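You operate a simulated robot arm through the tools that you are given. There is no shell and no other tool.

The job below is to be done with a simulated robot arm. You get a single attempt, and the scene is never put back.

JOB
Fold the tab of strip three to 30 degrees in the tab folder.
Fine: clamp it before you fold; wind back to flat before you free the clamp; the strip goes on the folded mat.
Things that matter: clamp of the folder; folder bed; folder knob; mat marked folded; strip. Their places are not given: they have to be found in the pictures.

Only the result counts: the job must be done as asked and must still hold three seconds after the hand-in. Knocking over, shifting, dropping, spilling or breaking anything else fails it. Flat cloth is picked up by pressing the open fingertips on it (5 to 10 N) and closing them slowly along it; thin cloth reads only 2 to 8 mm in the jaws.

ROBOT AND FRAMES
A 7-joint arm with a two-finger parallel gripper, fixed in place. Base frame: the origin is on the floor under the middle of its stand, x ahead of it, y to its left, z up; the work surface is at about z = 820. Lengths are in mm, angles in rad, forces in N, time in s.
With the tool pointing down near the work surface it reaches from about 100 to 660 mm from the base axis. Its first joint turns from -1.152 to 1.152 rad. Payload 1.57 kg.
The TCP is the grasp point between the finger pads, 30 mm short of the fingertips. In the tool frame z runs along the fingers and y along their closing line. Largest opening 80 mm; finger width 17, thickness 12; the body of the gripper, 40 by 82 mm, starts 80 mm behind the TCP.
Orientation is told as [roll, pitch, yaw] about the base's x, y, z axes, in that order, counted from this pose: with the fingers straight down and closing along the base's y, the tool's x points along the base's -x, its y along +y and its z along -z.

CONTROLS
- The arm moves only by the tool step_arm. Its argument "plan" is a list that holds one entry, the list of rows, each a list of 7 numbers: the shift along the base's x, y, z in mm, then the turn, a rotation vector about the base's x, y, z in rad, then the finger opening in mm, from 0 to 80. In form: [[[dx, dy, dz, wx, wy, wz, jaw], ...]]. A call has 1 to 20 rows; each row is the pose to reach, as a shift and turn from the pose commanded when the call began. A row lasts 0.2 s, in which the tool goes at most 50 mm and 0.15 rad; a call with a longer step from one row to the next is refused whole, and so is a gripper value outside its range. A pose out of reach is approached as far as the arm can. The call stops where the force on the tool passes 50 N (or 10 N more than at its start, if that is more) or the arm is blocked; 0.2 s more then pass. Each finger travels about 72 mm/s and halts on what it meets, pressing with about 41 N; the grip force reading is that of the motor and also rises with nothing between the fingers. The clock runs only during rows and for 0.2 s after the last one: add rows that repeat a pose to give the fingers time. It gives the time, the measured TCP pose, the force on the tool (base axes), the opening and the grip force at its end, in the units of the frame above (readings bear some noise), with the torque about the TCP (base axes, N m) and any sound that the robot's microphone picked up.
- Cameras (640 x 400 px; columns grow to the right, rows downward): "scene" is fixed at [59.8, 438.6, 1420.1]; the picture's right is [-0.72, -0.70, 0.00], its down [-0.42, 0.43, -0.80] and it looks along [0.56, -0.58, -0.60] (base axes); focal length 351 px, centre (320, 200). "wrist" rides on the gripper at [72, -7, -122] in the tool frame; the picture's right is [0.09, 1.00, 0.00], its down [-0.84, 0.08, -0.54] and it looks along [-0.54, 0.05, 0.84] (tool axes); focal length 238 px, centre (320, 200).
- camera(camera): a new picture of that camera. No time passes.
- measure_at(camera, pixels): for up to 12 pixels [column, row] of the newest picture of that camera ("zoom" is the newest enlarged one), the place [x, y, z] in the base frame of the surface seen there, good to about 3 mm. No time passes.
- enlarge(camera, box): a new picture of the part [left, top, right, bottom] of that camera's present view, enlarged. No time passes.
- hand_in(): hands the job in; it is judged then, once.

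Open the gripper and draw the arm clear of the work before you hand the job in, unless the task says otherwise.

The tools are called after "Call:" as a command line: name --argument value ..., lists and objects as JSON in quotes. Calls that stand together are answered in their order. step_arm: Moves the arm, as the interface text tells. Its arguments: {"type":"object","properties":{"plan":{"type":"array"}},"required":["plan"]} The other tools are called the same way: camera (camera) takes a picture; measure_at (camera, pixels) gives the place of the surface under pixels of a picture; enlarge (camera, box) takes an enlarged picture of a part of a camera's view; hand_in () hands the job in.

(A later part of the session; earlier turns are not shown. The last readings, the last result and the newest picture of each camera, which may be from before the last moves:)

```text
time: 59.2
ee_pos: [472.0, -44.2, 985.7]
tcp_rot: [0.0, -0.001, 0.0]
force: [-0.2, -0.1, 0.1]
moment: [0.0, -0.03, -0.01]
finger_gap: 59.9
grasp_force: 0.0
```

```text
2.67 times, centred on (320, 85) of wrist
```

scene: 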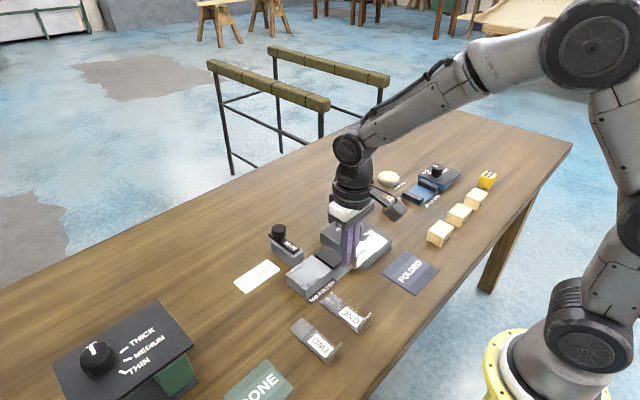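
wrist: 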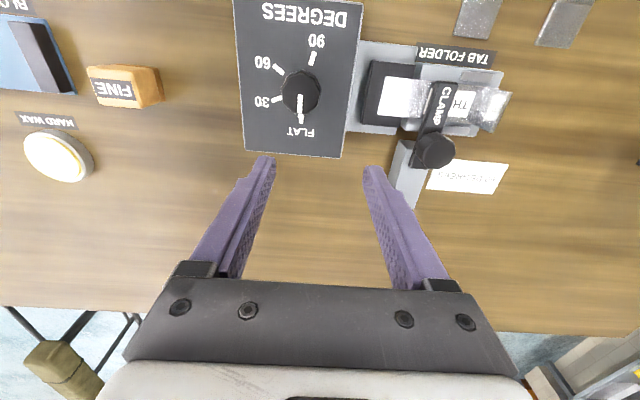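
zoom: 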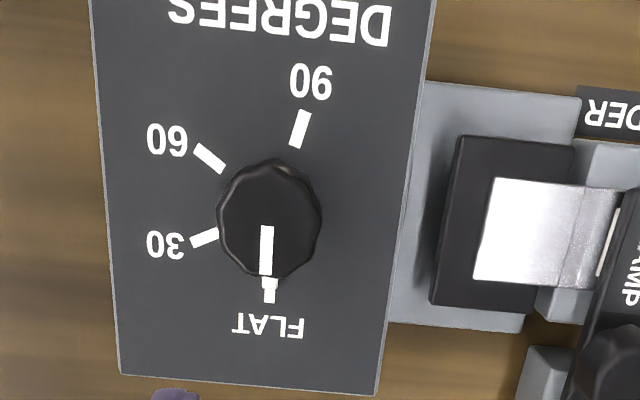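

All ticks are visible now: 90 (300,128), 60 (210,158), 30 (205,238), FLAT (269,290), pointer (266,225)–(266,275). I measure both ends of each.

Call:
measure_at --camera "zoom" --pixels '[[306, 113], [296, 145], [198, 148], [221, 170], [194, 243], [215, 234], [270, 299], [269, 286], [266, 228], [266, 272], [225, 215], [320, 215]]'

Call:
enlarge --camera "wrist" --box '[270, 40, 340, 130]'

```text
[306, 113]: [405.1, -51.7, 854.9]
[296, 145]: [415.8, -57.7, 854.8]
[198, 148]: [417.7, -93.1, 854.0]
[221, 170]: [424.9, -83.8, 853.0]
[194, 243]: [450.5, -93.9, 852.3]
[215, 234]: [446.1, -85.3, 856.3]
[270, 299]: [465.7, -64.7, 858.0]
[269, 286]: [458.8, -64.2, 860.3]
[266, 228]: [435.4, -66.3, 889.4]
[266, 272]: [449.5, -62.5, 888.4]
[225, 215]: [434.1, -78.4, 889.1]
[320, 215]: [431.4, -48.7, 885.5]
```

```text
4.44 times, centred on (305, 85) of wrist
```

zoom: 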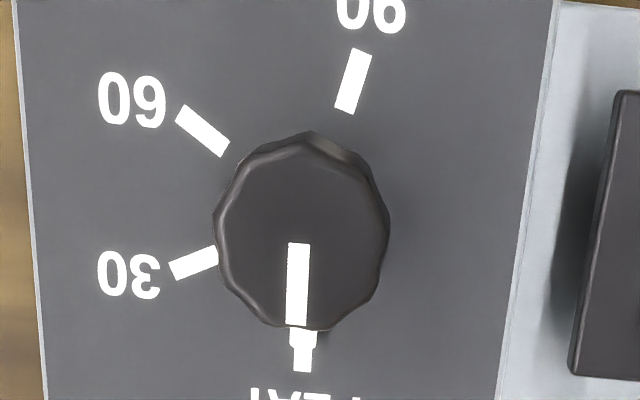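

The ticks fit a circle centred near (435,-64.5), r≈33, with FLAT at 0°, 30 at ≈64–65° clockwise, 60 at ≈122°, 90 at ≈195°. I move over the knob and descend to TCP z≈896 with fingers open.

Call:
step_arm --plan '[[[-18, -10, 0, 0, 0, 0, 60], [-36.5, -20, 0, 0, 0, 0, 60], [-36.5, -20, -30, 0, 0, 0, 60], [-36.5, -20, -60, 0, 0, 0, 60], [-36.5, -20, -80, 0, 0, 0, 60], [-36.5, -20, -89, 0, 0, 0, 60], [-36.5, -20, -89, 0, 0, 0, 60]]]'

Call:
camera --camera "wrist"

Call:
enlarge --camera "scene" --box '[290, 160, 410, 290]'

```text
time: 60.8
ee_pos: [432.7, -65.2, 896.5]
tcp_rot: [0.001, 0.001, 0.0]
force: [0.1, 0.7, -0.9]
moment: [-0.01, -0.01, -0.01]
finger_gap: 60.0
grasp_force: 0.1
```

```text
taken
```

wrist: 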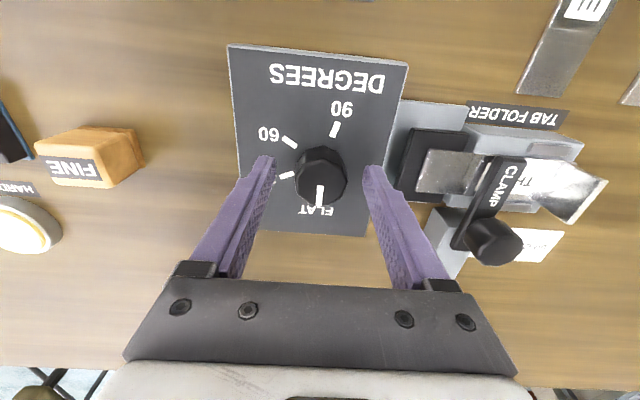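

```text
3.08 times, centred on (350, 225) of scene
```

zoom: 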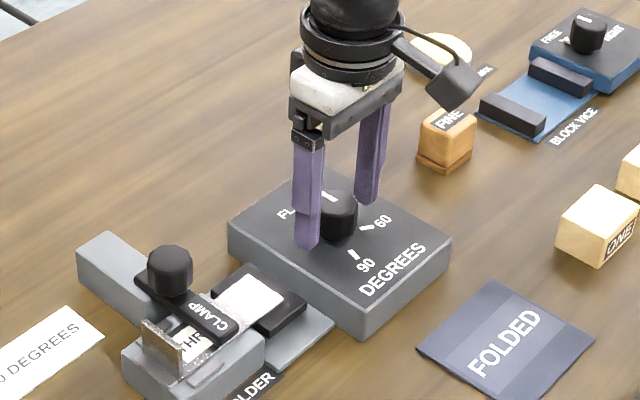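

The knob (321,177) is centred between the fingers (268/371). I shift -1 mm in x and close on it.

Call:
step_arm --plan '[[[-1, 0, 0, 0, 0, 0, 50], [-1, 0, 0, 0, 0, 0, 40], [-1, 0, 0, 0, 0, 0, 34], [-1, 0, 0, 0, 0, 0, 30], [-1, 0, 0, 0, 0, 0, 26], [-1, 0, 0, 0, 0, 0, 24], [-1, 0, 0, 0, 0, 0, 24]]]'

Call:
camera --camera "wrist"

```text
time: 62.4
ee_pos: [432.0, -66.0, 895.9]
tcp_rot: [0.0, 0.0, 0.001]
force: [-0.2, 6.9, -0.6]
moment: [-0.29, -0.16, 0.02]
finger_gap: 33.7
grasp_force: 41.1
```

```text
taken
```

wrist: 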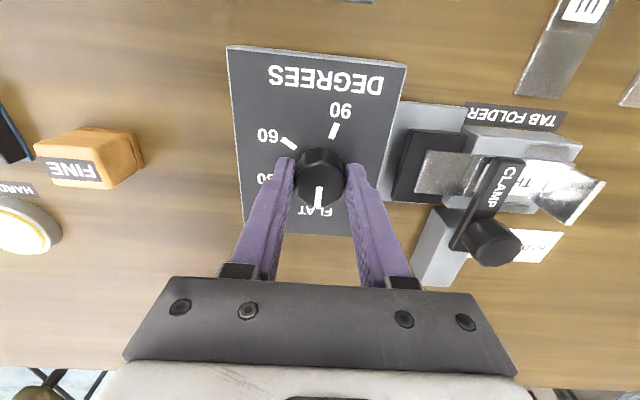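

Gripped at 33.7 mm with 6.9 N side force in y. I shift +1 mm in y to centre, then make a first small clockwise turn of -0.3 rad.

Call:
step_arm --plan '[[[0, 1, 0, 0, 0, 0, 24], [0, 1, 0, 0, 0, 0, 24], [0, 1, 0, 0, 0, -0.1, 24], [0, 1, 0, 0, 0, -0.2, 24], [0, 1, 0, 0, 0, -0.3, 24], [0, 1, 0, 0, 0, -0.3, 24]]]'

Call:
camera --camera "wrist"

Call:
enlarge --camera "scene" --box '[280, 200, 400, 300]'

```text
time: 63.8
ee_pos: [433.7, -63.3, 895.9]
tcp_rot: [0.0, 0.0, -0.3]
force: [2.1, -3.5, -0.7]
moment: [-0.31, 0.78, 0.01]
finger_gap: 33.3
grasp_force: 41.2
```

```text
taken
```

wrist: 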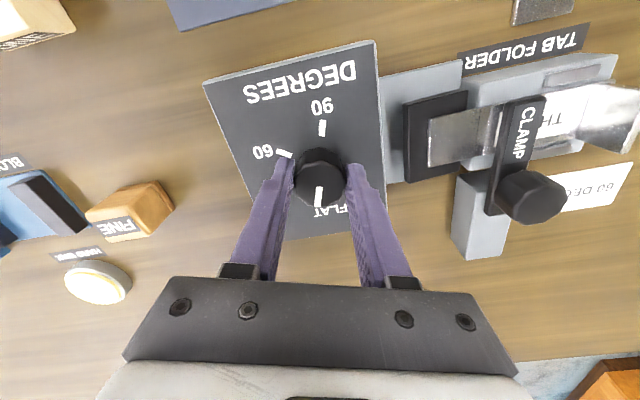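

```text
4.00 times, centred on (340, 250) of scene
```

zoom: 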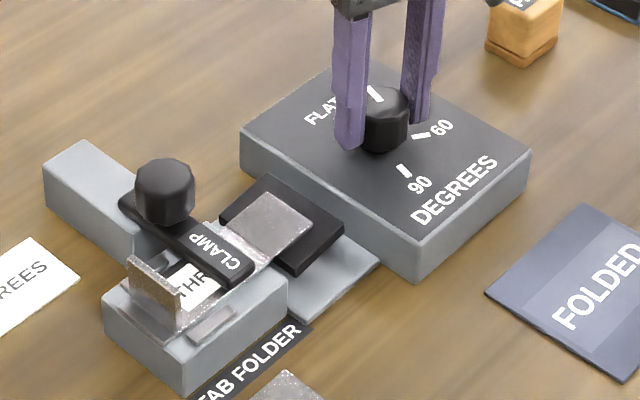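

The knob turned with the gripper and the leaf has begun to rise (tab shading changed at scene zoom (270,220)). I continue to a total of about -1.0 rad.

Call:
step_arm --plan '[[[0, 0, 0, 0, 0, -0.1, 24], [0, 0, 0, 0, 0, -0.2, 24], [0, 0, 0, 0, 0, -0.3, 24], [0, 0, 0, 0, 0, -0.4, 24], [0, 0, 0, 0, 0, -0.5, 24], [0, 0, 0, 0, 0, -0.6, 24], [0, 0, 0, 0, 0, -0.7, 24], [0, 0, 0, 0, 0, -0.7, 24]]]'

Call:
camera --camera "wrist"

Call:
enlarge --camera "wrist" --box '[230, 60, 410, 240]'

Call:
enlarge --camera "scene" --box '[280, 200, 400, 300]'

```text
time: 65.6
ee_pos: [433.7, -63.3, 895.9]
tcp_rot: [0.003, -0.003, -1.002]
force: [13.6, 17.1, -7.5]
moment: [-0.25, -0.29, 0.05]
finger_gap: 33.8
grasp_force: 41.4
```

```text
taken
```

wrist: 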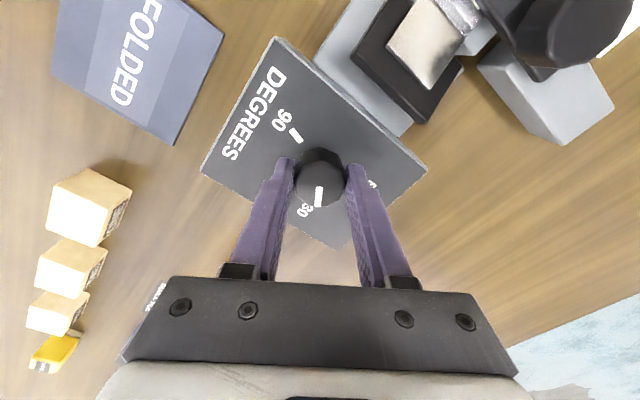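

```text
2.22 times, centred on (320, 150) of wrist
```

zoom: 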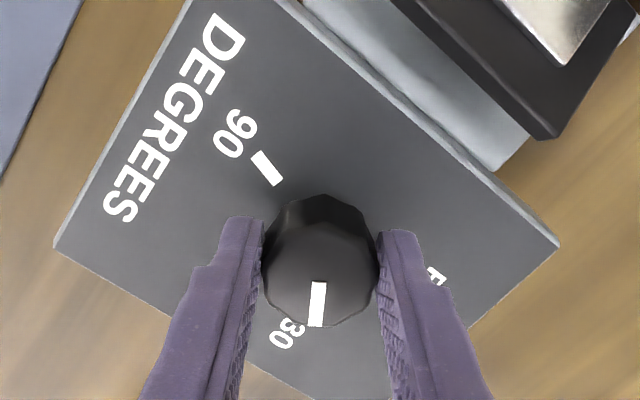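

```text
4.00 times, centred on (340, 250) of scene
```

zoom: 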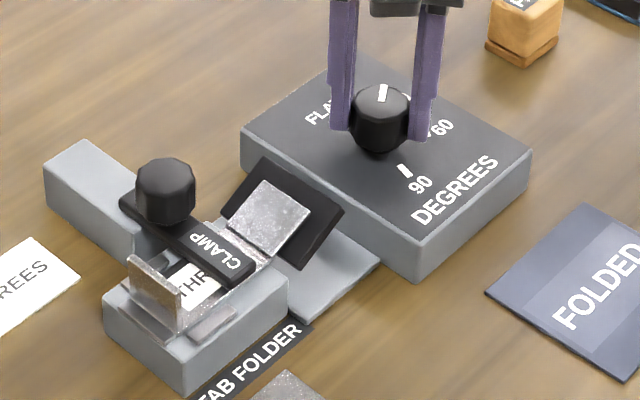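

The leaf and tab are up near 28°; the pointer is just short of the 30 mark (zoom (315,325) vs label (288,333)). Side force (13.6, 17.1) shows slight miscentring, so I shift (+1.2,+1.5) mm and look again.

Call:
step_arm --plan '[[[0.6, 0.8, 0, 0, 0, 0, 24], [1.2, 1.5, 0, 0, 0, 0, 24], [1.2, 1.5, 0, 0, 0, 0, 24]]]'

Call:
enlarge --camera "wrist" --box '[280, 130, 360, 240]'

Call:
enlarge --camera "scene" --box '[300, 225, 370, 285]'

```text
time: 66.4
ee_pos: [433.8, -63.2, 896.2]
tcp_rot: [0.0, 0.0, -0.999]
force: [8.1, 8.5, -5.2]
moment: [0.49, -0.66, 0.03]
finger_gap: 33.3
grasp_force: 41.3
```

```text
3.64 times, centred on (320, 185) of wrist
```

zoom: 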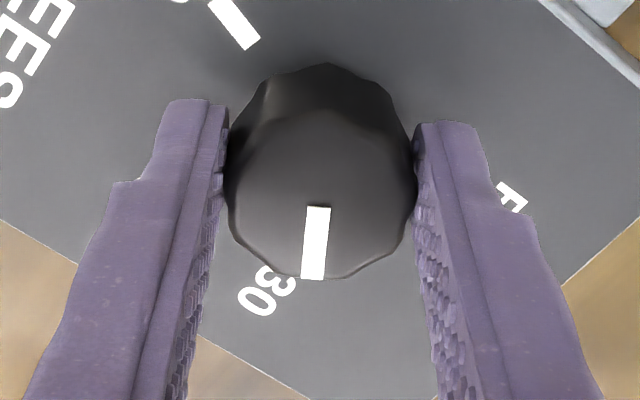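

```text
6.67 times, centred on (335, 255) of scene
```

zoom: 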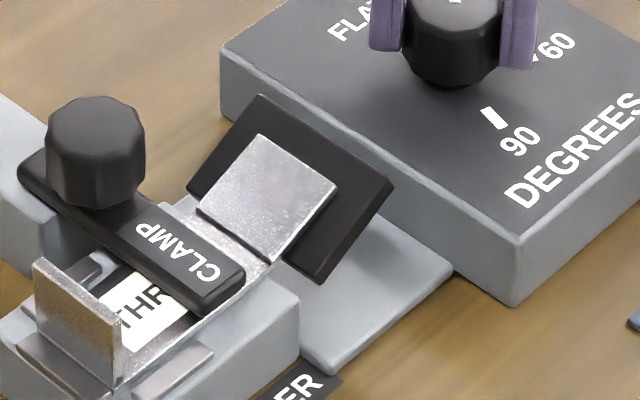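

I measure the tab's and leaf's corners at this knob angle to calibrate the fold angle against the knob angle.

Call:
measure_at --camera "zoom" --pixels '[[262, 145], [325, 185], [265, 245], [212, 208], [265, 195], [240, 175], [300, 215], [200, 185], [265, 105], [380, 185], [315, 270], [345, 230]]'

Call:
measure_at --camera "wrist" --pixels '[[420, 20], [395, 45], [440, 80], [460, 50], [425, 40], [375, 60], [420, 110], [365, 50], [430, 60], [445, 30]]'

```text
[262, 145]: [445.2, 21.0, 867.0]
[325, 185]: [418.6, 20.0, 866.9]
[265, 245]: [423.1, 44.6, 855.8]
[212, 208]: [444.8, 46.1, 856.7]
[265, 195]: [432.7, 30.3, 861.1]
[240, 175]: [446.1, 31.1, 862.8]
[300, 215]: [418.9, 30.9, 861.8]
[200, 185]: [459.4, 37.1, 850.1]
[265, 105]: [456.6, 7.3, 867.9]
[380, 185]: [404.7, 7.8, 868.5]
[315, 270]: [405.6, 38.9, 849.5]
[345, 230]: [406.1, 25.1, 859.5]
```

```text
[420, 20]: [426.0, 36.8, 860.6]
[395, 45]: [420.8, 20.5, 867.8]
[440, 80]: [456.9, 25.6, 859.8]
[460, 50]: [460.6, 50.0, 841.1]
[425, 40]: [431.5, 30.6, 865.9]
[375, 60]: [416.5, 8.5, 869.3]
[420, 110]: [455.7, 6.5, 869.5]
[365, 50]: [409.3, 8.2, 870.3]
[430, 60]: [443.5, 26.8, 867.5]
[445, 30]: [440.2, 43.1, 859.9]
```

At 1.0 rad the leaf is at roughly 28–31° by noisy points and tab ~24°. I turn a further -0.11 rad to approach the 30 mark while easing the side force.

Call:
step_arm --plan '[[[0.6, 0.6, 0, 0, 0, 0, 24], [0.8, 0.8, 0, 0, 0, -0.05, 24], [0.9, 0.9, 0, 0, 0, -0.11, 24], [0.9, 0.9, 0, 0, 0, -0.11, 24]]]'

Call:
camera --camera "wrist"

Call:
enlarge --camera "wrist" --box '[280, 130, 360, 240]'

```text
time: 67.4
ee_pos: [433.9, -62.3, 895.7]
tcp_rot: [-0.003, -0.001, -1.11]
force: [1.8, -10.9, 0.1]
moment: [0.31, -0.02, 0.01]
finger_gap: 33.6
grasp_force: 41.1
```

```text
taken
```

wrist: 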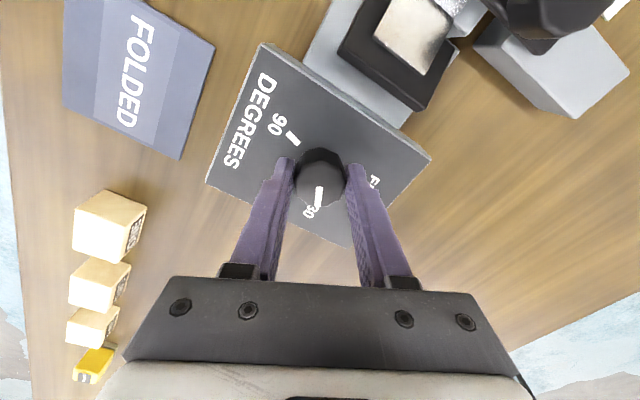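

```text
3.64 times, centred on (320, 185) of wrist
```

zoom: 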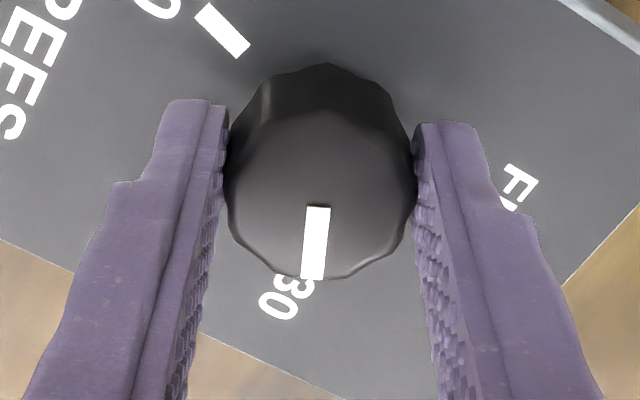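

The pointer is within a couple of degrees of the 30 tick (label lies ~4° past the tick ray). I relieve the side force, release the knob and rise to view the pointer and tick from above.

Call:
step_arm --plan '[[[0, -0.8, 0, 0, 0, 0, 24], [0, -0.8, 0, 0, 0, 0, 30], [0, -0.8, 0, 0, 0, 0, 40], [0, -0.8, 0, 0, 0, 0, 50], [0, -0.8, 0, 0, 0, 0, 60], [0, -0.8, 0, 0, 0, 0, 60]]]'

Call:
step_arm --plan '[[[0, 0, 30, 0, 0, 0, 60], [0, 0, 60, 0, 0, 0, 60], [0, 0, 90, 0, 0, 0, 60], [10, 4, 90, 0, 0, 0.14, 60], [15, 8, 90, 0, 0, 0.28, 60], [20, 12, 90, 0, 0, 0.42, 60], [25, 15, 90, 0, 0, 0.56, 60], [30, 16, 90, 0, 0, 0.7, 60], [34, 18, 90, 0, 0, 0.84, 60], [36, 19, 90, 0, 0, 0.98, 60], [38, 20, 90, 0, 0, 1.11, 60], [38, 20, 90, 0, 0, 1.11, 60]]]'

Call:
camera --camera "wrist"

Call:
enlarge --camera "wrist" --box '[270, 40, 340, 130]'

Call:
enlarge --camera "scene" --box '[290, 210, 390, 290]'

```text
time: 68.8
ee_pos: [434.4, -62.2, 895.6]
tcp_rot: [-0.002, 0.001, -1.11]
force: [-0.4, 0.3, 0.1]
moment: [-0.01, 0.04, 0.01]
finger_gap: 59.9
grasp_force: 0.1
```

```text
time: 71.4
ee_pos: [473.3, -42.0, 985.8]
tcp_rot: [0.0, -0.001, 0.001]
force: [0.3, 0.4, -0.3]
moment: [0.03, 0.0, 0.01]
finger_gap: 59.8
grasp_force: 0.1
```

```text
taken
```

wrist: 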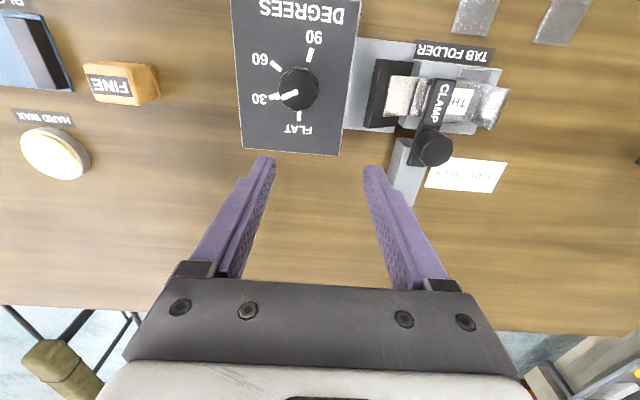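

```text
4.44 times, centred on (305, 85) of wrist
```

zoom: 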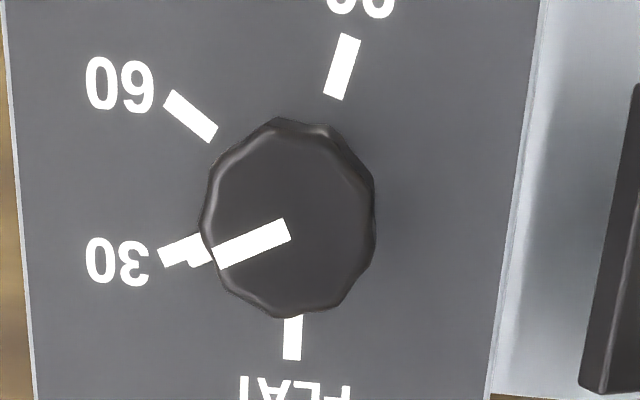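

```text
5.00 times, centred on (340, 250) of scene
```

zoom: 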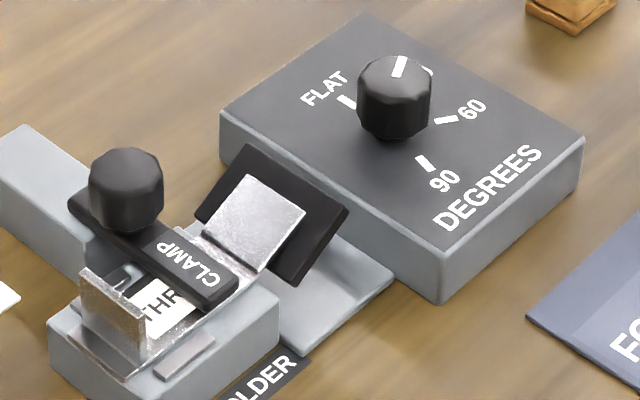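

The knob stayed put, and a small pointer nose at panel level shows just below the 30 tick (zoom (200,258) vs tick (182,250)). I enlarge more to quantify the remaining angle.

Call:
enlarge --camera "wrist" --box '[262, 70, 312, 120]'

Call:
measure_at --camera "zoom" --pixels '[[100, 240], [150, 230], [170, 250], [330, 180], [200, 230], [120, 255]]'

```text
8.00 times, centred on (287, 95) of wrist
```

zoom: 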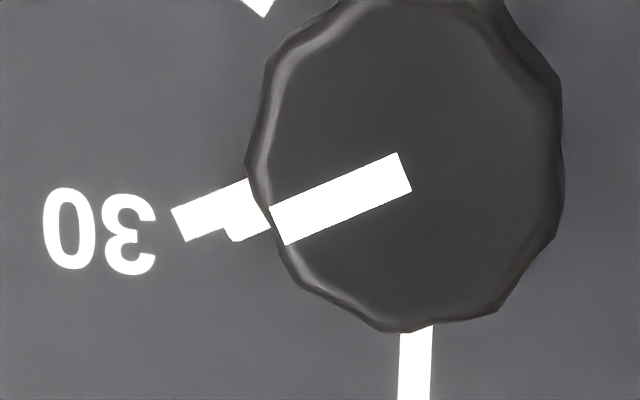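

```text
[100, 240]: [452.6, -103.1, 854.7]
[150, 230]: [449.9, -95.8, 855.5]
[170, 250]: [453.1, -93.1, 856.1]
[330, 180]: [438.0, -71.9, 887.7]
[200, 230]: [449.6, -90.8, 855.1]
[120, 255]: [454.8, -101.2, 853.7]
```

The nose is about 1.8° of knob rotation short of the 30 tick (~0.8° of fold). Before fine-tuning, I zoom on the tab in the scene camera to get its actual angle.

Call:
enlarge --camera "scene" --box '[310, 232, 374, 272]'

```text
10.00 times, centred on (342, 252) of scene
```

zoom: 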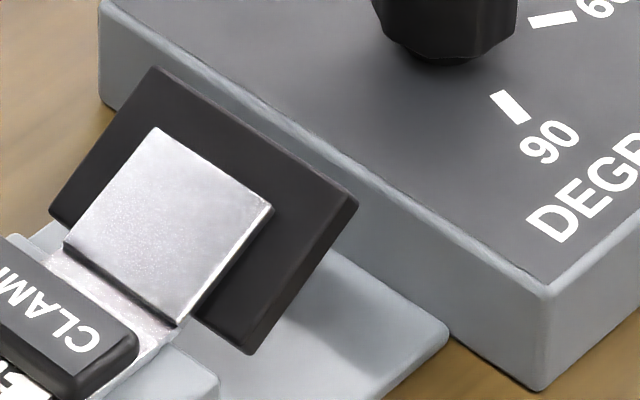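

The scene-based estimate gives the tab ~23–25° while the leaf reads ~30°, so I want a proper side view along the fold axis. I move back toward the robot and tilt the wrist camera to look along +x at the fold.

Call:
step_arm --plan '[[[-30, 18, 10, 0, 0, 0, 60], [-65, 38, 10, 0, 0, 0, 60], [-100, 58, 10, 0, 0, 0, 60], [-138, 77, 10, 0, 0, 0, 60], [-138, 77, 10, 0, -0.13, 0, 60], [-138, 77, 10, 0, -0.26, 0, 60], [-138, 77, 0, 0, -0.39, 0, 60], [-138, 77, -20, 0, -0.51, 0, 60], [-138, 77, -40, 0, -0.61, 0, 60], [-138, 77, -40, 0, -0.61, 0, 60]]]'

Call:
camera --camera "wrist"

Call:
camera --camera "scene"

```text
time: 73.6
ee_pos: [335.7, 33.5, 946.1]
tcp_rot: [0.001, -0.612, -0.002]
force: [-0.9, -0.1, 0.4]
moment: [0.01, 0.0, 0.0]
finger_gap: 60.0
grasp_force: 0.0
```

```text
taken
```

wrist: 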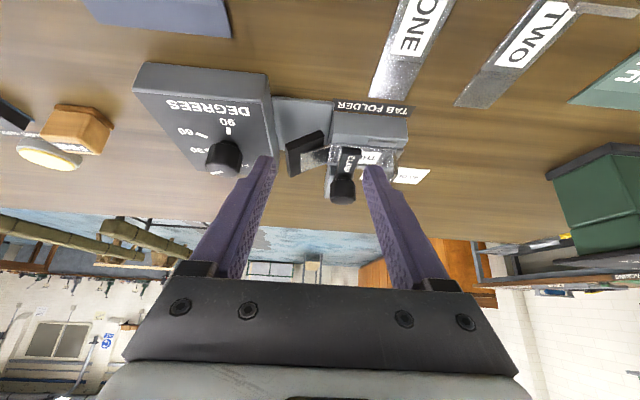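

```text
taken
```

scene: 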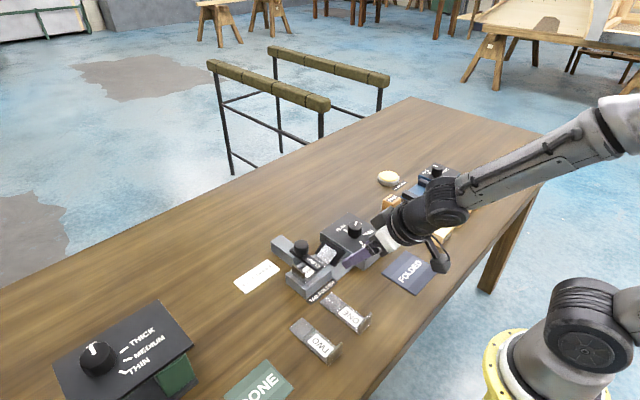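

The side view works (picture is upside down); the leaf and tab appear at (305,150). I enlarge that region.

Call:
enlarge --camera "wrist" --box '[268, 100, 368, 190]'

```text
4.44 times, centred on (318, 145) of wrist
```

zoom: 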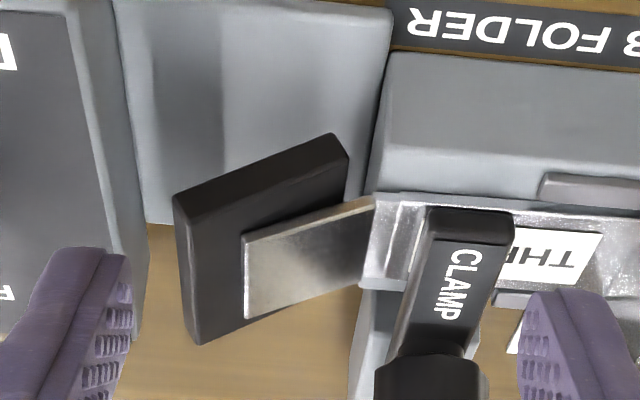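

Here too the tab appears flatter than the leaf (tab ≈25°, leaf ≈30°). I lower the camera by 60 mm for a truer side view.

Call:
step_arm --plan '[[[-5, 0, -20, 0, 0, 0, 60], [-10, 0, -40, 0, 0, 0, 60], [-15, 0, -60, 0, 0, 0, 60], [-15, 0, -60, 0, 0, 0, 60]]]'

Call:
camera --camera "wrist"

Call:
enlarge --camera "wrist" --box '[273, 125, 363, 215]'

```text
time: 74.6
ee_pos: [320.3, 35.3, 886.7]
tcp_rot: [0.0, -0.611, 0.0]
force: [0.0, -0.7, 0.0]
moment: [0.0, -0.02, 0.0]
finger_gap: 59.9
grasp_force: 0.0
```

```text
taken
```

wrist: 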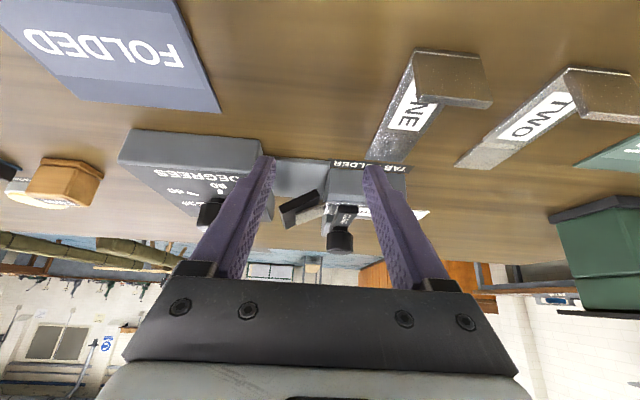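

```text
4.44 times, centred on (318, 170) of wrist
```

zoom: 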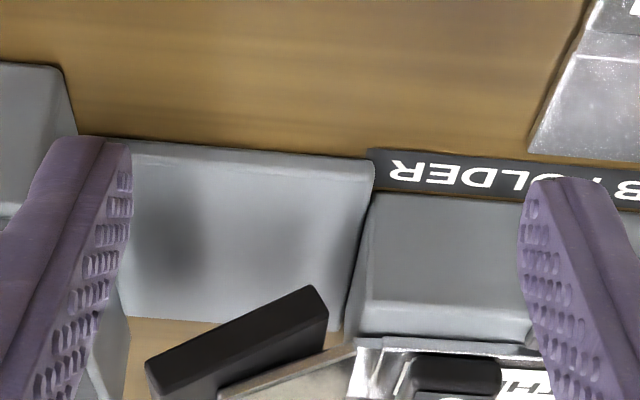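

Call:
enlarge --camera "wrist" --box '[273, 170, 363, 240]'

```text
5.71 times, centred on (318, 205) of wrist
```

zoom: 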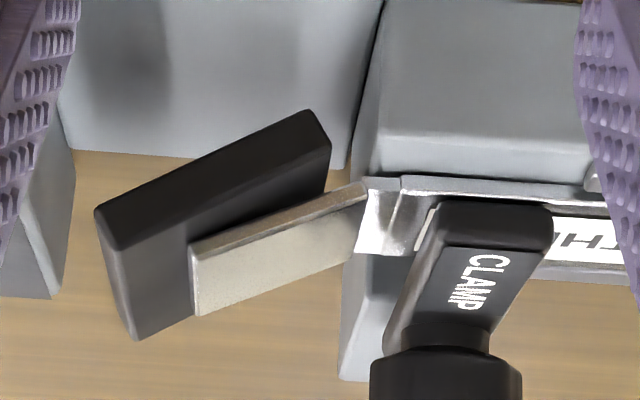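

From the side view I compute leaf ≈29–30° but the tab only ≈23–25° (it rests on the leaf just at its tip, because the crease lies a little inside the leaf hinge). I'll fold somewhat further, then wind back and measure; first I retreat up and un-tilt.

Call:
step_arm --plan '[[[0, 0, 30, 0, 0, 0, 60], [0, 0, 65, 0, 0.1, 0, 60], [0, 0, 100, 0, 0.22, 0, 60], [0, 0, 110, 0, 0.35, 0, 60], [20, -20, 110, 0, 0.48, 0, 60], [45, -40, 110, 0, 0.611, 0, 60], [80, -65, 110, 0, 0.611, 0, 60], [112, -97, 110, 0, 0.611, 0, 60], [112, -97, 110, 0, 0.611, 0, 60]]]'

```text
time: 76.6
ee_pos: [432.8, -61.8, 995.7]
tcp_rot: [-0.002, 0.003, 0.0]
force: [0.2, -1.0, 0.6]
moment: [0.03, -0.02, -0.01]
finger_gap: 60.2
grasp_force: 0.0
```

I turn to yaw -1.11 above the knob and descend around it again.

Call:
step_arm --plan '[[[0.5, -0.4, 0, 0, 0, -0.14, 60], [1, -0.8, 0, 0, 0, -0.28, 60], [1, -0.8, 0, 0, 0, -0.42, 60], [1, -0.8, 0, 0, 0, -0.56, 60], [1, -0.8, 0, 0, 0, -0.7, 60], [1, -0.8, 0, 0, 0, -0.84, 60], [1, -0.8, 0, 0, 0, -0.98, 60], [1, -0.8, 0, 0, 0, -1.11, 60], [1, -0.8, -30, 0, 0, -1.11, 60], [1, -0.8, -60, 0, 0, -1.11, 60], [1, -0.8, -85, 0, 0, -1.11, 60], [1, -0.8, -99, 0, 0, -1.11, 60], [1, -0.8, -99, 0, 0, -1.11, 60]]]'

Call:
camera --camera "wrist"

```text
time: 79.4
ee_pos: [432.5, -63.1, 897.2]
tcp_rot: [0.0, 0.002, -1.11]
force: [0.0, 0.4, 0.4]
moment: [-0.01, -0.01, 0.03]
finger_gap: 59.8
grasp_force: 0.0
```

```text
taken
```

wrist: 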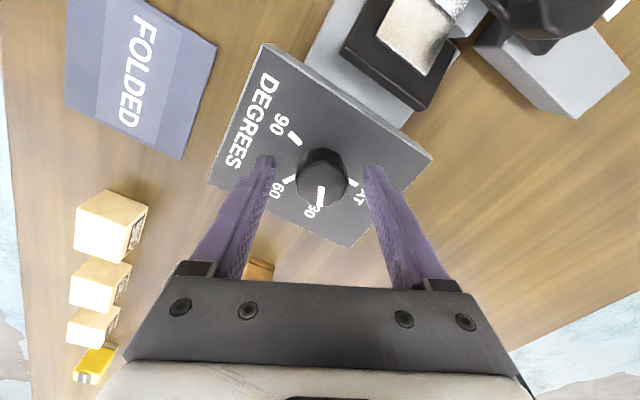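

The knob is centred between the fingers. I close on it again.

Call:
step_arm --plan '[[[0, 0, 0, 0, 0, 0, 50], [0, 0, 0, 0, 0, 0, 42], [0, 0, 0, 0, 0, 0, 36], [0, 0, 0, 0, 0, 0, 32], [0, 0, 0, 0, 0, 0, 26], [0, 0, 0, 0, 0, 0, 24], [0, 0, 0, 0, 0, 0, 24]]]'

```text
time: 81.0
ee_pos: [432.0, -63.0, 897.0]
tcp_rot: [0.002, 0.0, -1.11]
force: [11.7, 7.6, -4.7]
moment: [-0.05, 0.12, 0.06]
finger_gap: 33.9
grasp_force: 41.8
```

Gripped; I ease the side force by (+1.0,+0.6) mm and turn a further -0.14 rad clockwise.

Call:
step_arm --plan '[[[0.5, 0.3, 0, 0, 0, 0, 24], [1.0, 0.6, 0, 0, 0, 0, 24], [1.0, 0.6, 0, 0, 0, -0.07, 24], [1.0, 0.6, 0, 0, 0, -0.14, 24], [1.0, 0.6, 0, 0, 0, -0.14, 24]]]'

Call:
enlarge --camera "scene" --box '[310, 232, 374, 272]'

```text
time: 82.2
ee_pos: [434.0, -61.9, 898.6]
tcp_rot: [0.002, -0.001, -1.251]
force: [11.6, -2.7, -0.7]
moment: [-0.07, 0.29, 0.02]
finger_gap: 34.0
grasp_force: 40.9
```

```text
10.00 times, centred on (342, 252) of scene
```

zoom: 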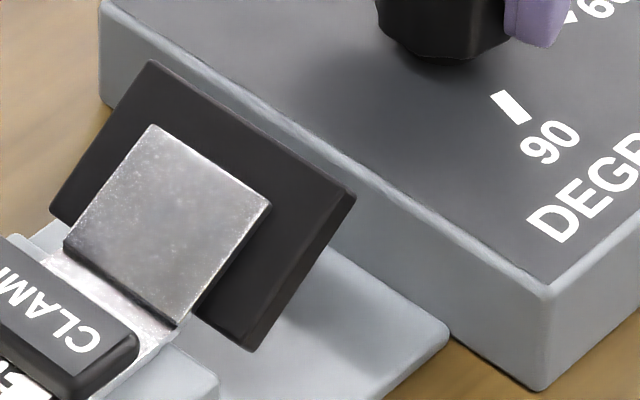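

Now I wind back toward FLAT: first +0.65 rad with slight recentring, then check forces.

Call:
step_arm --plan '[[[0.8, -0.2, -0.5, 0, 0, 0, 24], [0.8, -0.2, -1, 0, 0, 0.1, 24], [0.8, -0.2, -1, 0, 0, 0.2, 24], [0.8, -0.2, -1, 0, 0, 0.3, 24], [0.6, -0.2, -1, 0, 0, 0.4, 24], [0.4, -0.2, -1, 0, 0, 0.5, 24], [0.4, -0.2, -1, 0, 0, 0.6, 24], [0.4, -0.2, -1, 0, 0, 0.65, 24]]]'

Call:
enlarge --camera "scene" --box '[310, 232, 374, 272]'

```text
time: 84.0
ee_pos: [433.0, -63.9, 897.6]
tcp_rot: [-0.001, -0.001, -0.6]
force: [-13.5, -15.2, 29.7]
moment: [-0.16, 0.11, -0.01]
finger_gap: 33.6
grasp_force: 41.4
```

```text
10.00 times, centred on (342, 252) of scene
```

zoom: 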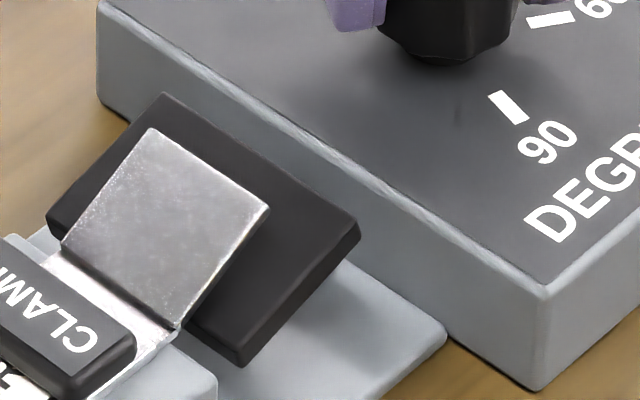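

The tab stays up as the leaf comes down (no springback visible). Side and z forces are notable (-13.5,-15.2,29.7), so I relieve them before going on.

Call:
step_arm --plan '[[[-0.7, -0.7, 1, 0, 0, 0, 24], [-1.3, -1.4, 2, 0, 0, 0, 24], [-1.3, -1.4, 2, 0, 0, 0, 24]]]'

Call:
enlarge --camera "scene" --box '[310, 232, 374, 272]'

```text
time: 84.8
ee_pos: [433.0, -64.1, 897.3]
tcp_rot: [0.002, 0.0, -0.598]
force: [3.6, -4.4, 4.5]
moment: [-1.06, -0.76, 0.01]
finger_gap: 33.6
grasp_force: 41.4
```

```text
10.00 times, centred on (342, 252) of scene
```

zoom: 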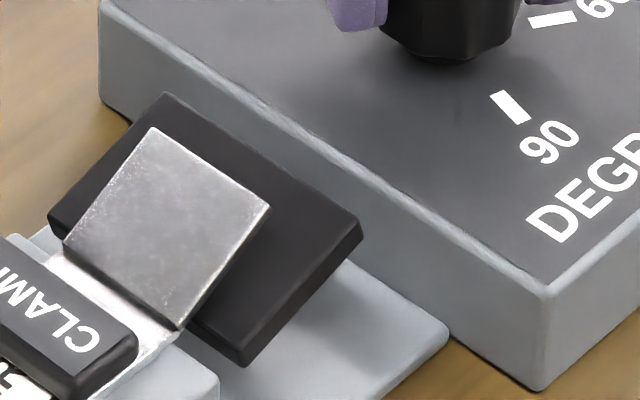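

With forces relieved, everything in the zoom is back at the same pixels. I continue winding back +0.4 rad.

Call:
step_arm --plan '[[[0, 0, 0, 0, 0, 0.1, 24], [-0.3, 0, 0, 0, 0, 0.2, 24], [-0.5, -0.2, 0, 0, 0, 0.3, 24], [-0.7, -0.4, 0, 0, 0, 0.4, 24], [-0.7, -0.4, 0, 0, 0, 0.4, 24]]]'

```text
time: 86.0
ee_pos: [432.3, -63.7, 895.9]
tcp_rot: [0.001, 0.001, -0.198]
force: [20.8, -3.1, -13.7]
moment: [-0.35, 0.32, 0.0]
finger_gap: 33.7
grasp_force: 41.9
```

Force x 20.8 N means I drifted too far to -x; I shift +1.5 mm in x, -0.7 in z, and then finish the remaining +0.2 rad to FLAT.

Call:
step_arm --plan '[[[0.8, 0, -0.3, 0, 0, 0, 24], [1.6, 0, -0.7, 0, 0, 0, 24], [1.6, 0, -0.7, 0, 0, 0.1, 24], [1.6, 0, -0.7, 0, 0, 0.2, 24], [1.6, 0, -0.7, 0, 0, 0.2, 24]]]'

Call:
enlarge --camera "wrist" --box '[230, 60, 410, 240]'

Call:
enlarge --camera "scene" --box '[310, 232, 374, 272]'

```text
time: 87.2
ee_pos: [431.8, -64.6, 898.0]
tcp_rot: [0.0, 0.003, 0.0]
force: [1.1, -5.2, -6.1]
moment: [-0.54, 0.15, -0.3]
finger_gap: 33.9
grasp_force: 41.5
```

```text
2.22 times, centred on (320, 150) of wrist
```

zoom: 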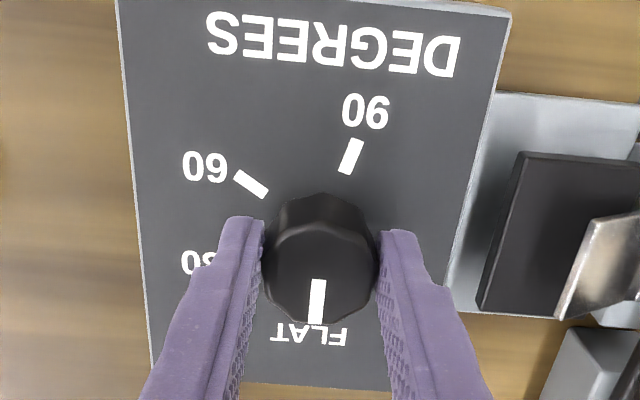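

```text
10.00 times, centred on (342, 252) of scene
```

zoom: 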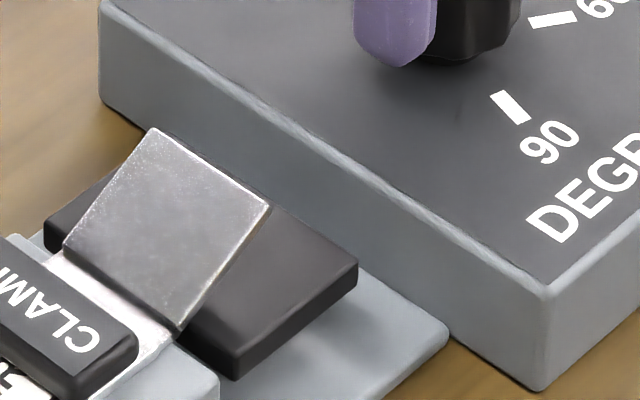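

The leaf is flat again (moment z -0.3 at the stop) and the tab stays raised with virtually no springback. I release the knob and go to the side view to measure the tab angle.

Call:
step_arm --plan '[[[0, 0, 0, 0, 0, -0.01, 24], [0, 0, 0, 0, 0, -0.01, 34], [0, 0, 0, 0, 0, -0.01, 45], [0, 0, 0, 0, 0, -0.01, 60], [0, 0, 0, 0, 0, -0.01, 60], [0, 0, 40, 0, 0, 0, 60], [0, 0, 80, 0, 0, 0, 60], [0, 0, 105, 0, 0, 0, 60], [-35, 30, 105, 0, 0, 0, 60], [-70, 65, 105, 0, 0, 0, 60], [-112, 99, 105, 0, 0, 0, 60], [-112, 99, 95, 0, -0.12, 0, 60], [-112, 99, 80, 0, -0.25, 0, 60], [-112, 99, 50, 0, -0.38, 0, 60], [-112, 99, 20, 0, -0.5, 0, 60], [-112, 99, -12, 0, -0.611, 0, 60], [-112, 99, -12, 0, -0.611, 0, 60]]]'

Call:
camera --camera "wrist"

Call:
enlarge --camera "wrist" --box '[278, 175, 358, 225]'

```text
refused: row 11 steps farther than a row can; nothing moved
```

```text
taken
```

wrist: 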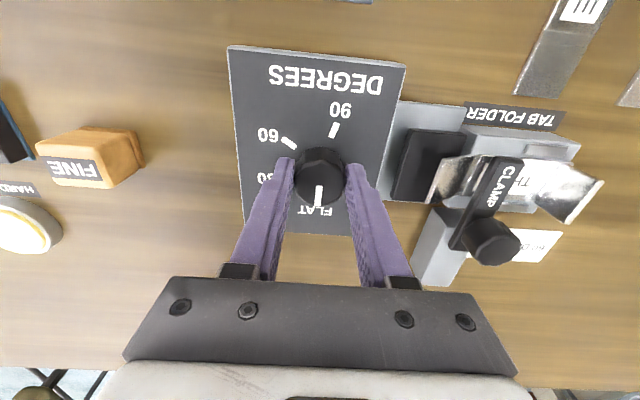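

```text
8.00 times, centred on (318, 200) of wrist
```

zoom: 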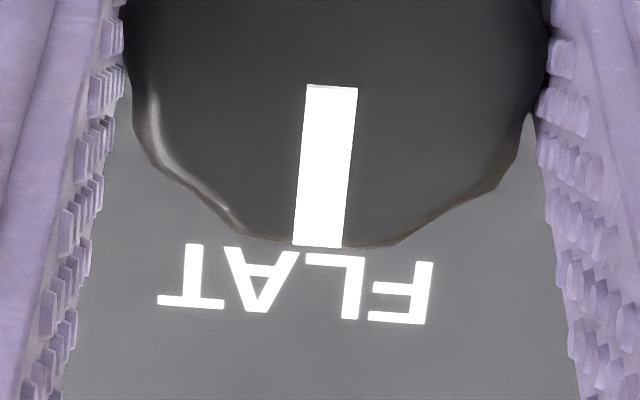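

The plan was refused for one too-long step, nothing moved; the pointer sits right on FLAT. I send it again with smaller steps.

Call:
step_arm --plan '[[[0, 0, 0, 0, 0, -0.01, 24], [0, 0, 0, 0, 0, -0.01, 34], [0, 0, 0, 0, 0, -0.01, 45], [0, 0, 0, 0, 0, -0.01, 60], [0, 0, 0, 0, 0, -0.01, 60], [0, 0, 40, 0, 0, 0, 60], [0, 0, 80, 0, 0, 0, 60], [0, 0, 105, 0, 0, 0, 60], [-30, 25, 105, 0, 0, 0, 60], [-60, 50, 105, 0, 0, 0, 60], [-90, 75, 105, 0, 0, 0, 60], [-112, 99, 105, 0, 0, 0, 60], [-112, 99, 95, 0, -0.12, 0, 60], [-112, 99, 80, 0, -0.25, 0, 60], [-112, 99, 50, 0, -0.38, 0, 60], [-112, 99, 20, 0, -0.5, 0, 60], [-112, 99, -12, 0, -0.611, 0, 60], [-112, 99, -12, 0, -0.611, 0, 60]]]'

Call:
camera --camera "wrist"

Call:
enlarge --camera "wrist" --box '[278, 175, 358, 225]'

```text
time: 91.0
ee_pos: [322.5, 35.2, 884.9]
tcp_rot: [0.003, -0.613, -0.002]
force: [0.0, 0.2, 0.0]
moment: [0.03, -0.01, -0.02]
finger_gap: 60.2
grasp_force: 0.1
```

```text
taken
```

wrist: 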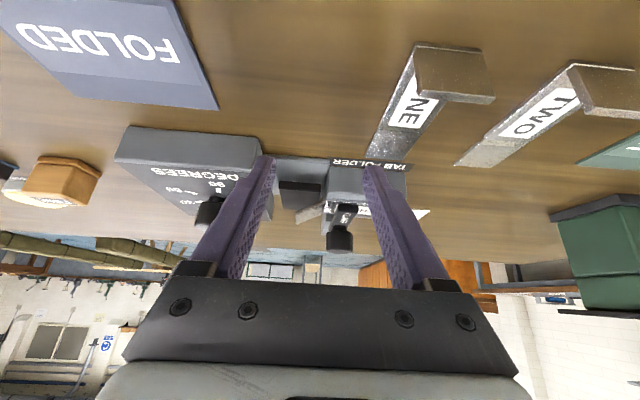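

```text
8.00 times, centred on (318, 200) of wrist
```

zoom: 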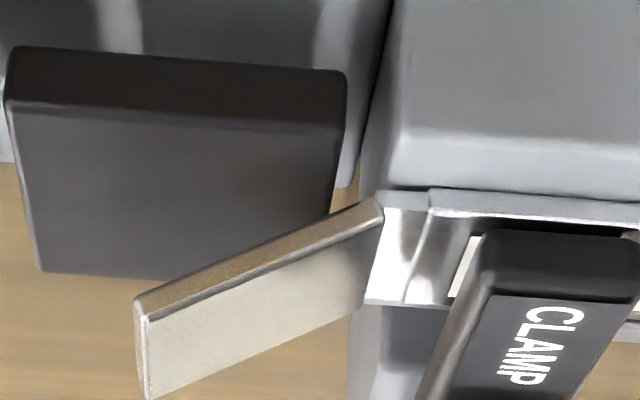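

Side-view projection gives the tab at ≈28.7° and the scene view (calibrated on the flat leaf) ≈29.4°, so the tab stands at about 29–30° with the leaf flat and the pointer on FLAT. I accept that and go back up, un-tilt, and head for the clamp knob.

Call:
step_arm --plan '[[[0, 0, 35, 0, 0.1, 0, 60], [0, 0, 70, 0, 0.22, 0, 60], [0, 0, 100, 0, 0.35, 0, 60], [0, 0, 105, 0, 0.48, 0, 60], [20, 0, 105, 0, 0.611, 0, 60], [60, 5, 105, 0, 0.613, 0, 60], [100, 15, 105, 0, 0.613, 0, 60], [130, 25, 105, 0, 0.613, 0, 60], [150, 35, 105, 0, 0.613, 0, 60], [150, 35, 105, 0, 0.613, 0, 60]]]'

Call:
camera --camera "wrist"

Call:
enlarge --camera "wrist" --box '[120, 10, 400, 190]'

```text
time: 93.2
ee_pos: [470.4, 70.3, 989.2]
tcp_rot: [0.001, 0.005, -0.001]
force: [0.0, -0.1, -0.3]
moment: [-0.01, 0.01, 0.01]
finger_gap: 59.9
grasp_force: 0.1
```

```text
taken
```

wrist: 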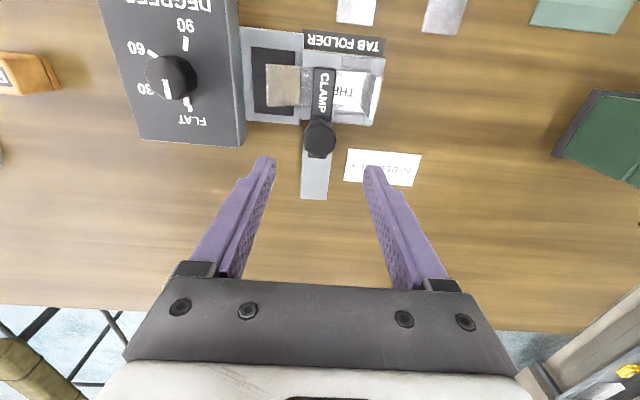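

```text
2.22 times, centred on (260, 100) of wrist
```

zoom: 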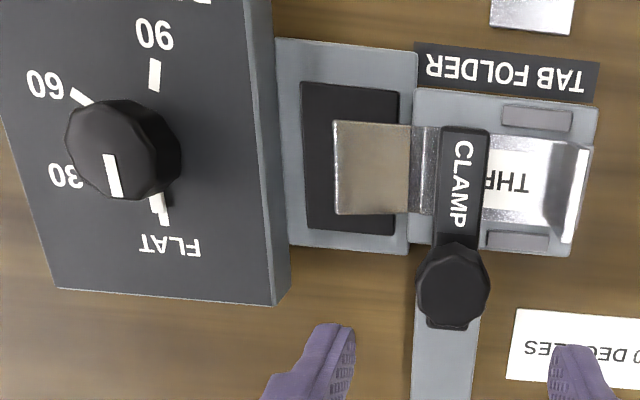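

I double-check the pointer nose against the FLAT tick with a strong zoom.

Call:
enlarge --camera "wrist" --box '[150, 60, 215, 130]'

```text
5.71 times, centred on (182, 95) of wrist
```

zoom: 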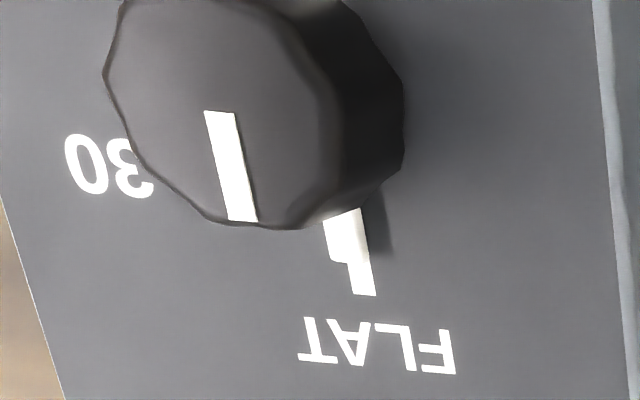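

The view is oblique here, so to be sure about FLAT I take the same viewpoint above the dial as at the start for comparison.

Call:
step_arm --plan '[[[0, -40, 0, 0, 0, 0, 60], [0, -80, -2, 0, 0, 0, 60], [2, -114.5, -3.5, 0, 0, 0, 60], [2, -114.5, -3.5, 0, 0, 0, 60]]]'

Call:
enlarge --camera "wrist" --box '[270, 40, 340, 130]'

```text
time: 94.2
ee_pos: [474.1, -45.0, 985.8]
tcp_rot: [0.001, 0.002, -0.001]
force: [-0.3, 0.0, 0.5]
moment: [0.02, -0.03, -0.01]
finger_gap: 59.9
grasp_force: 0.1
```

```text
4.44 times, centred on (305, 85) of wrist
```

zoom: 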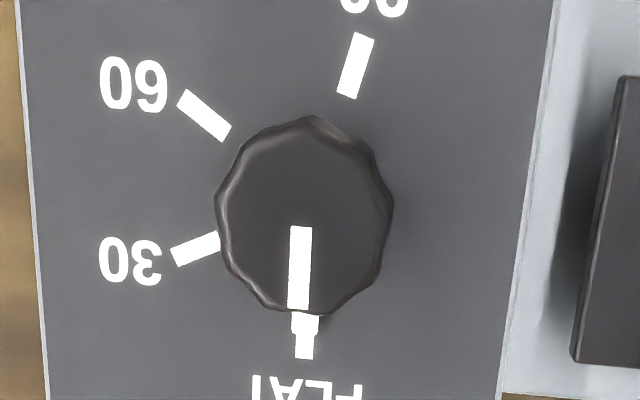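

The nose is centred on the FLAT tick exactly as at the start. Now I go to the clamp knob at (470,70.5) and descend around it.

Call:
step_arm --plan '[[[0, 40, 0, 0, 0, 0, 60], [-2, 80, 2, 0, 0, 0, 60], [-3, 115.5, 2, 0, 0, 0, 60], [-3, 115.5, -30, 0, 0, 0, 60], [-3, 115.5, -60, 0, 0, 0, 60], [-3, 115.5, -78, 0, 0, 0, 60], [-3, 115.5, -86.5, 0, 0, 0, 60], [-3, 115.5, -86.5, 0, 0, 0, 60]]]'

Call:
camera --camera "wrist"

```text
time: 96.0
ee_pos: [470.6, 71.5, 900.7]
tcp_rot: [-0.001, 0.004, 0.0]
force: [0.3, -0.1, 0.3]
moment: [-0.01, 0.01, -0.01]
finger_gap: 60.1
grasp_force: 0.0
```

```text
taken
```

wrist: 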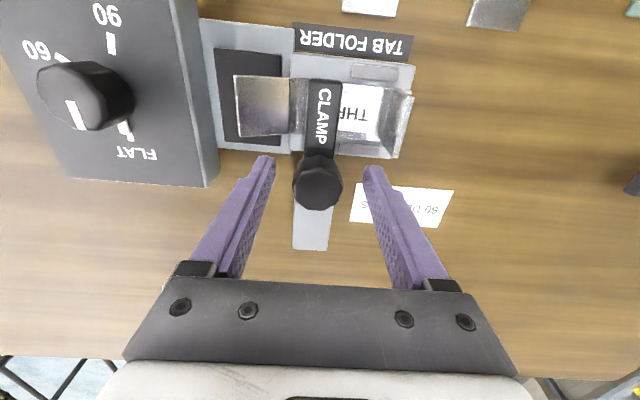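

The knob is centred (317,183). I shift -1 mm in y and close on it.

Call:
step_arm --plan '[[[0, -1.2, -1, 0, 0, 0, 50], [0, -1.2, -1, 0, 0, 0, 42], [0, -1.2, -1, 0, 0, 0, 36], [0, -1.2, -1, 0, 0, 0, 31], [0, -1.2, -1, 0, 0, 0, 26], [0, -1.2, -1, 0, 0, 0, 24], [0, -1.2, -1, 0, 0, 0, 24]]]'

Call:
step_arm --plan '[[[2, 0, 0, 0, 0, 0, 24], [4, 0, 0, 0, 0, 0, 24], [6, 0, 0, 0, 0, 0, 24], [8, 0, 0, 0, 0, 0, 24], [10, 0, 0, 0, 0, 0, 24]]]'

Call:
enlarge --camera "wrist" --box '[200, 20, 450, 230]'

```text
time: 97.6
ee_pos: [471.7, 69.5, 898.7]
tcp_rot: [0.0, 0.004, 0.001]
force: [-0.6, 2.5, 0.3]
moment: [-0.46, -0.04, -0.01]
finger_gap: 31.2
grasp_force: 39.5
```

```text
time: 98.8
ee_pos: [479.2, 71.6, 898.9]
tcp_rot: [0.0, 0.004, 0.001]
force: [0.2, 10.7, -3.2]
moment: [-0.25, 0.02, 0.05]
finger_gap: 31.0
grasp_force: 39.5
```

```text
1.90 times, centred on (325, 125) of wrist
```

zoom: 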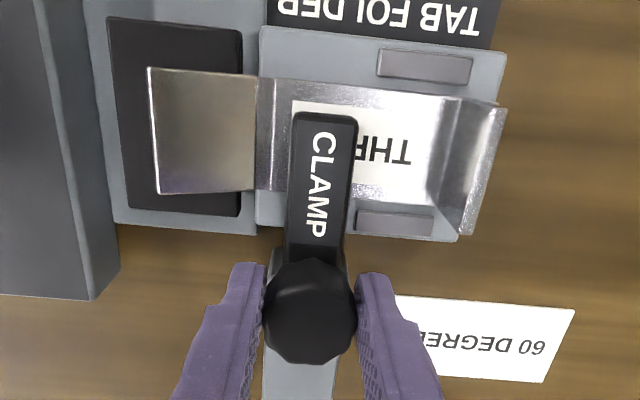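

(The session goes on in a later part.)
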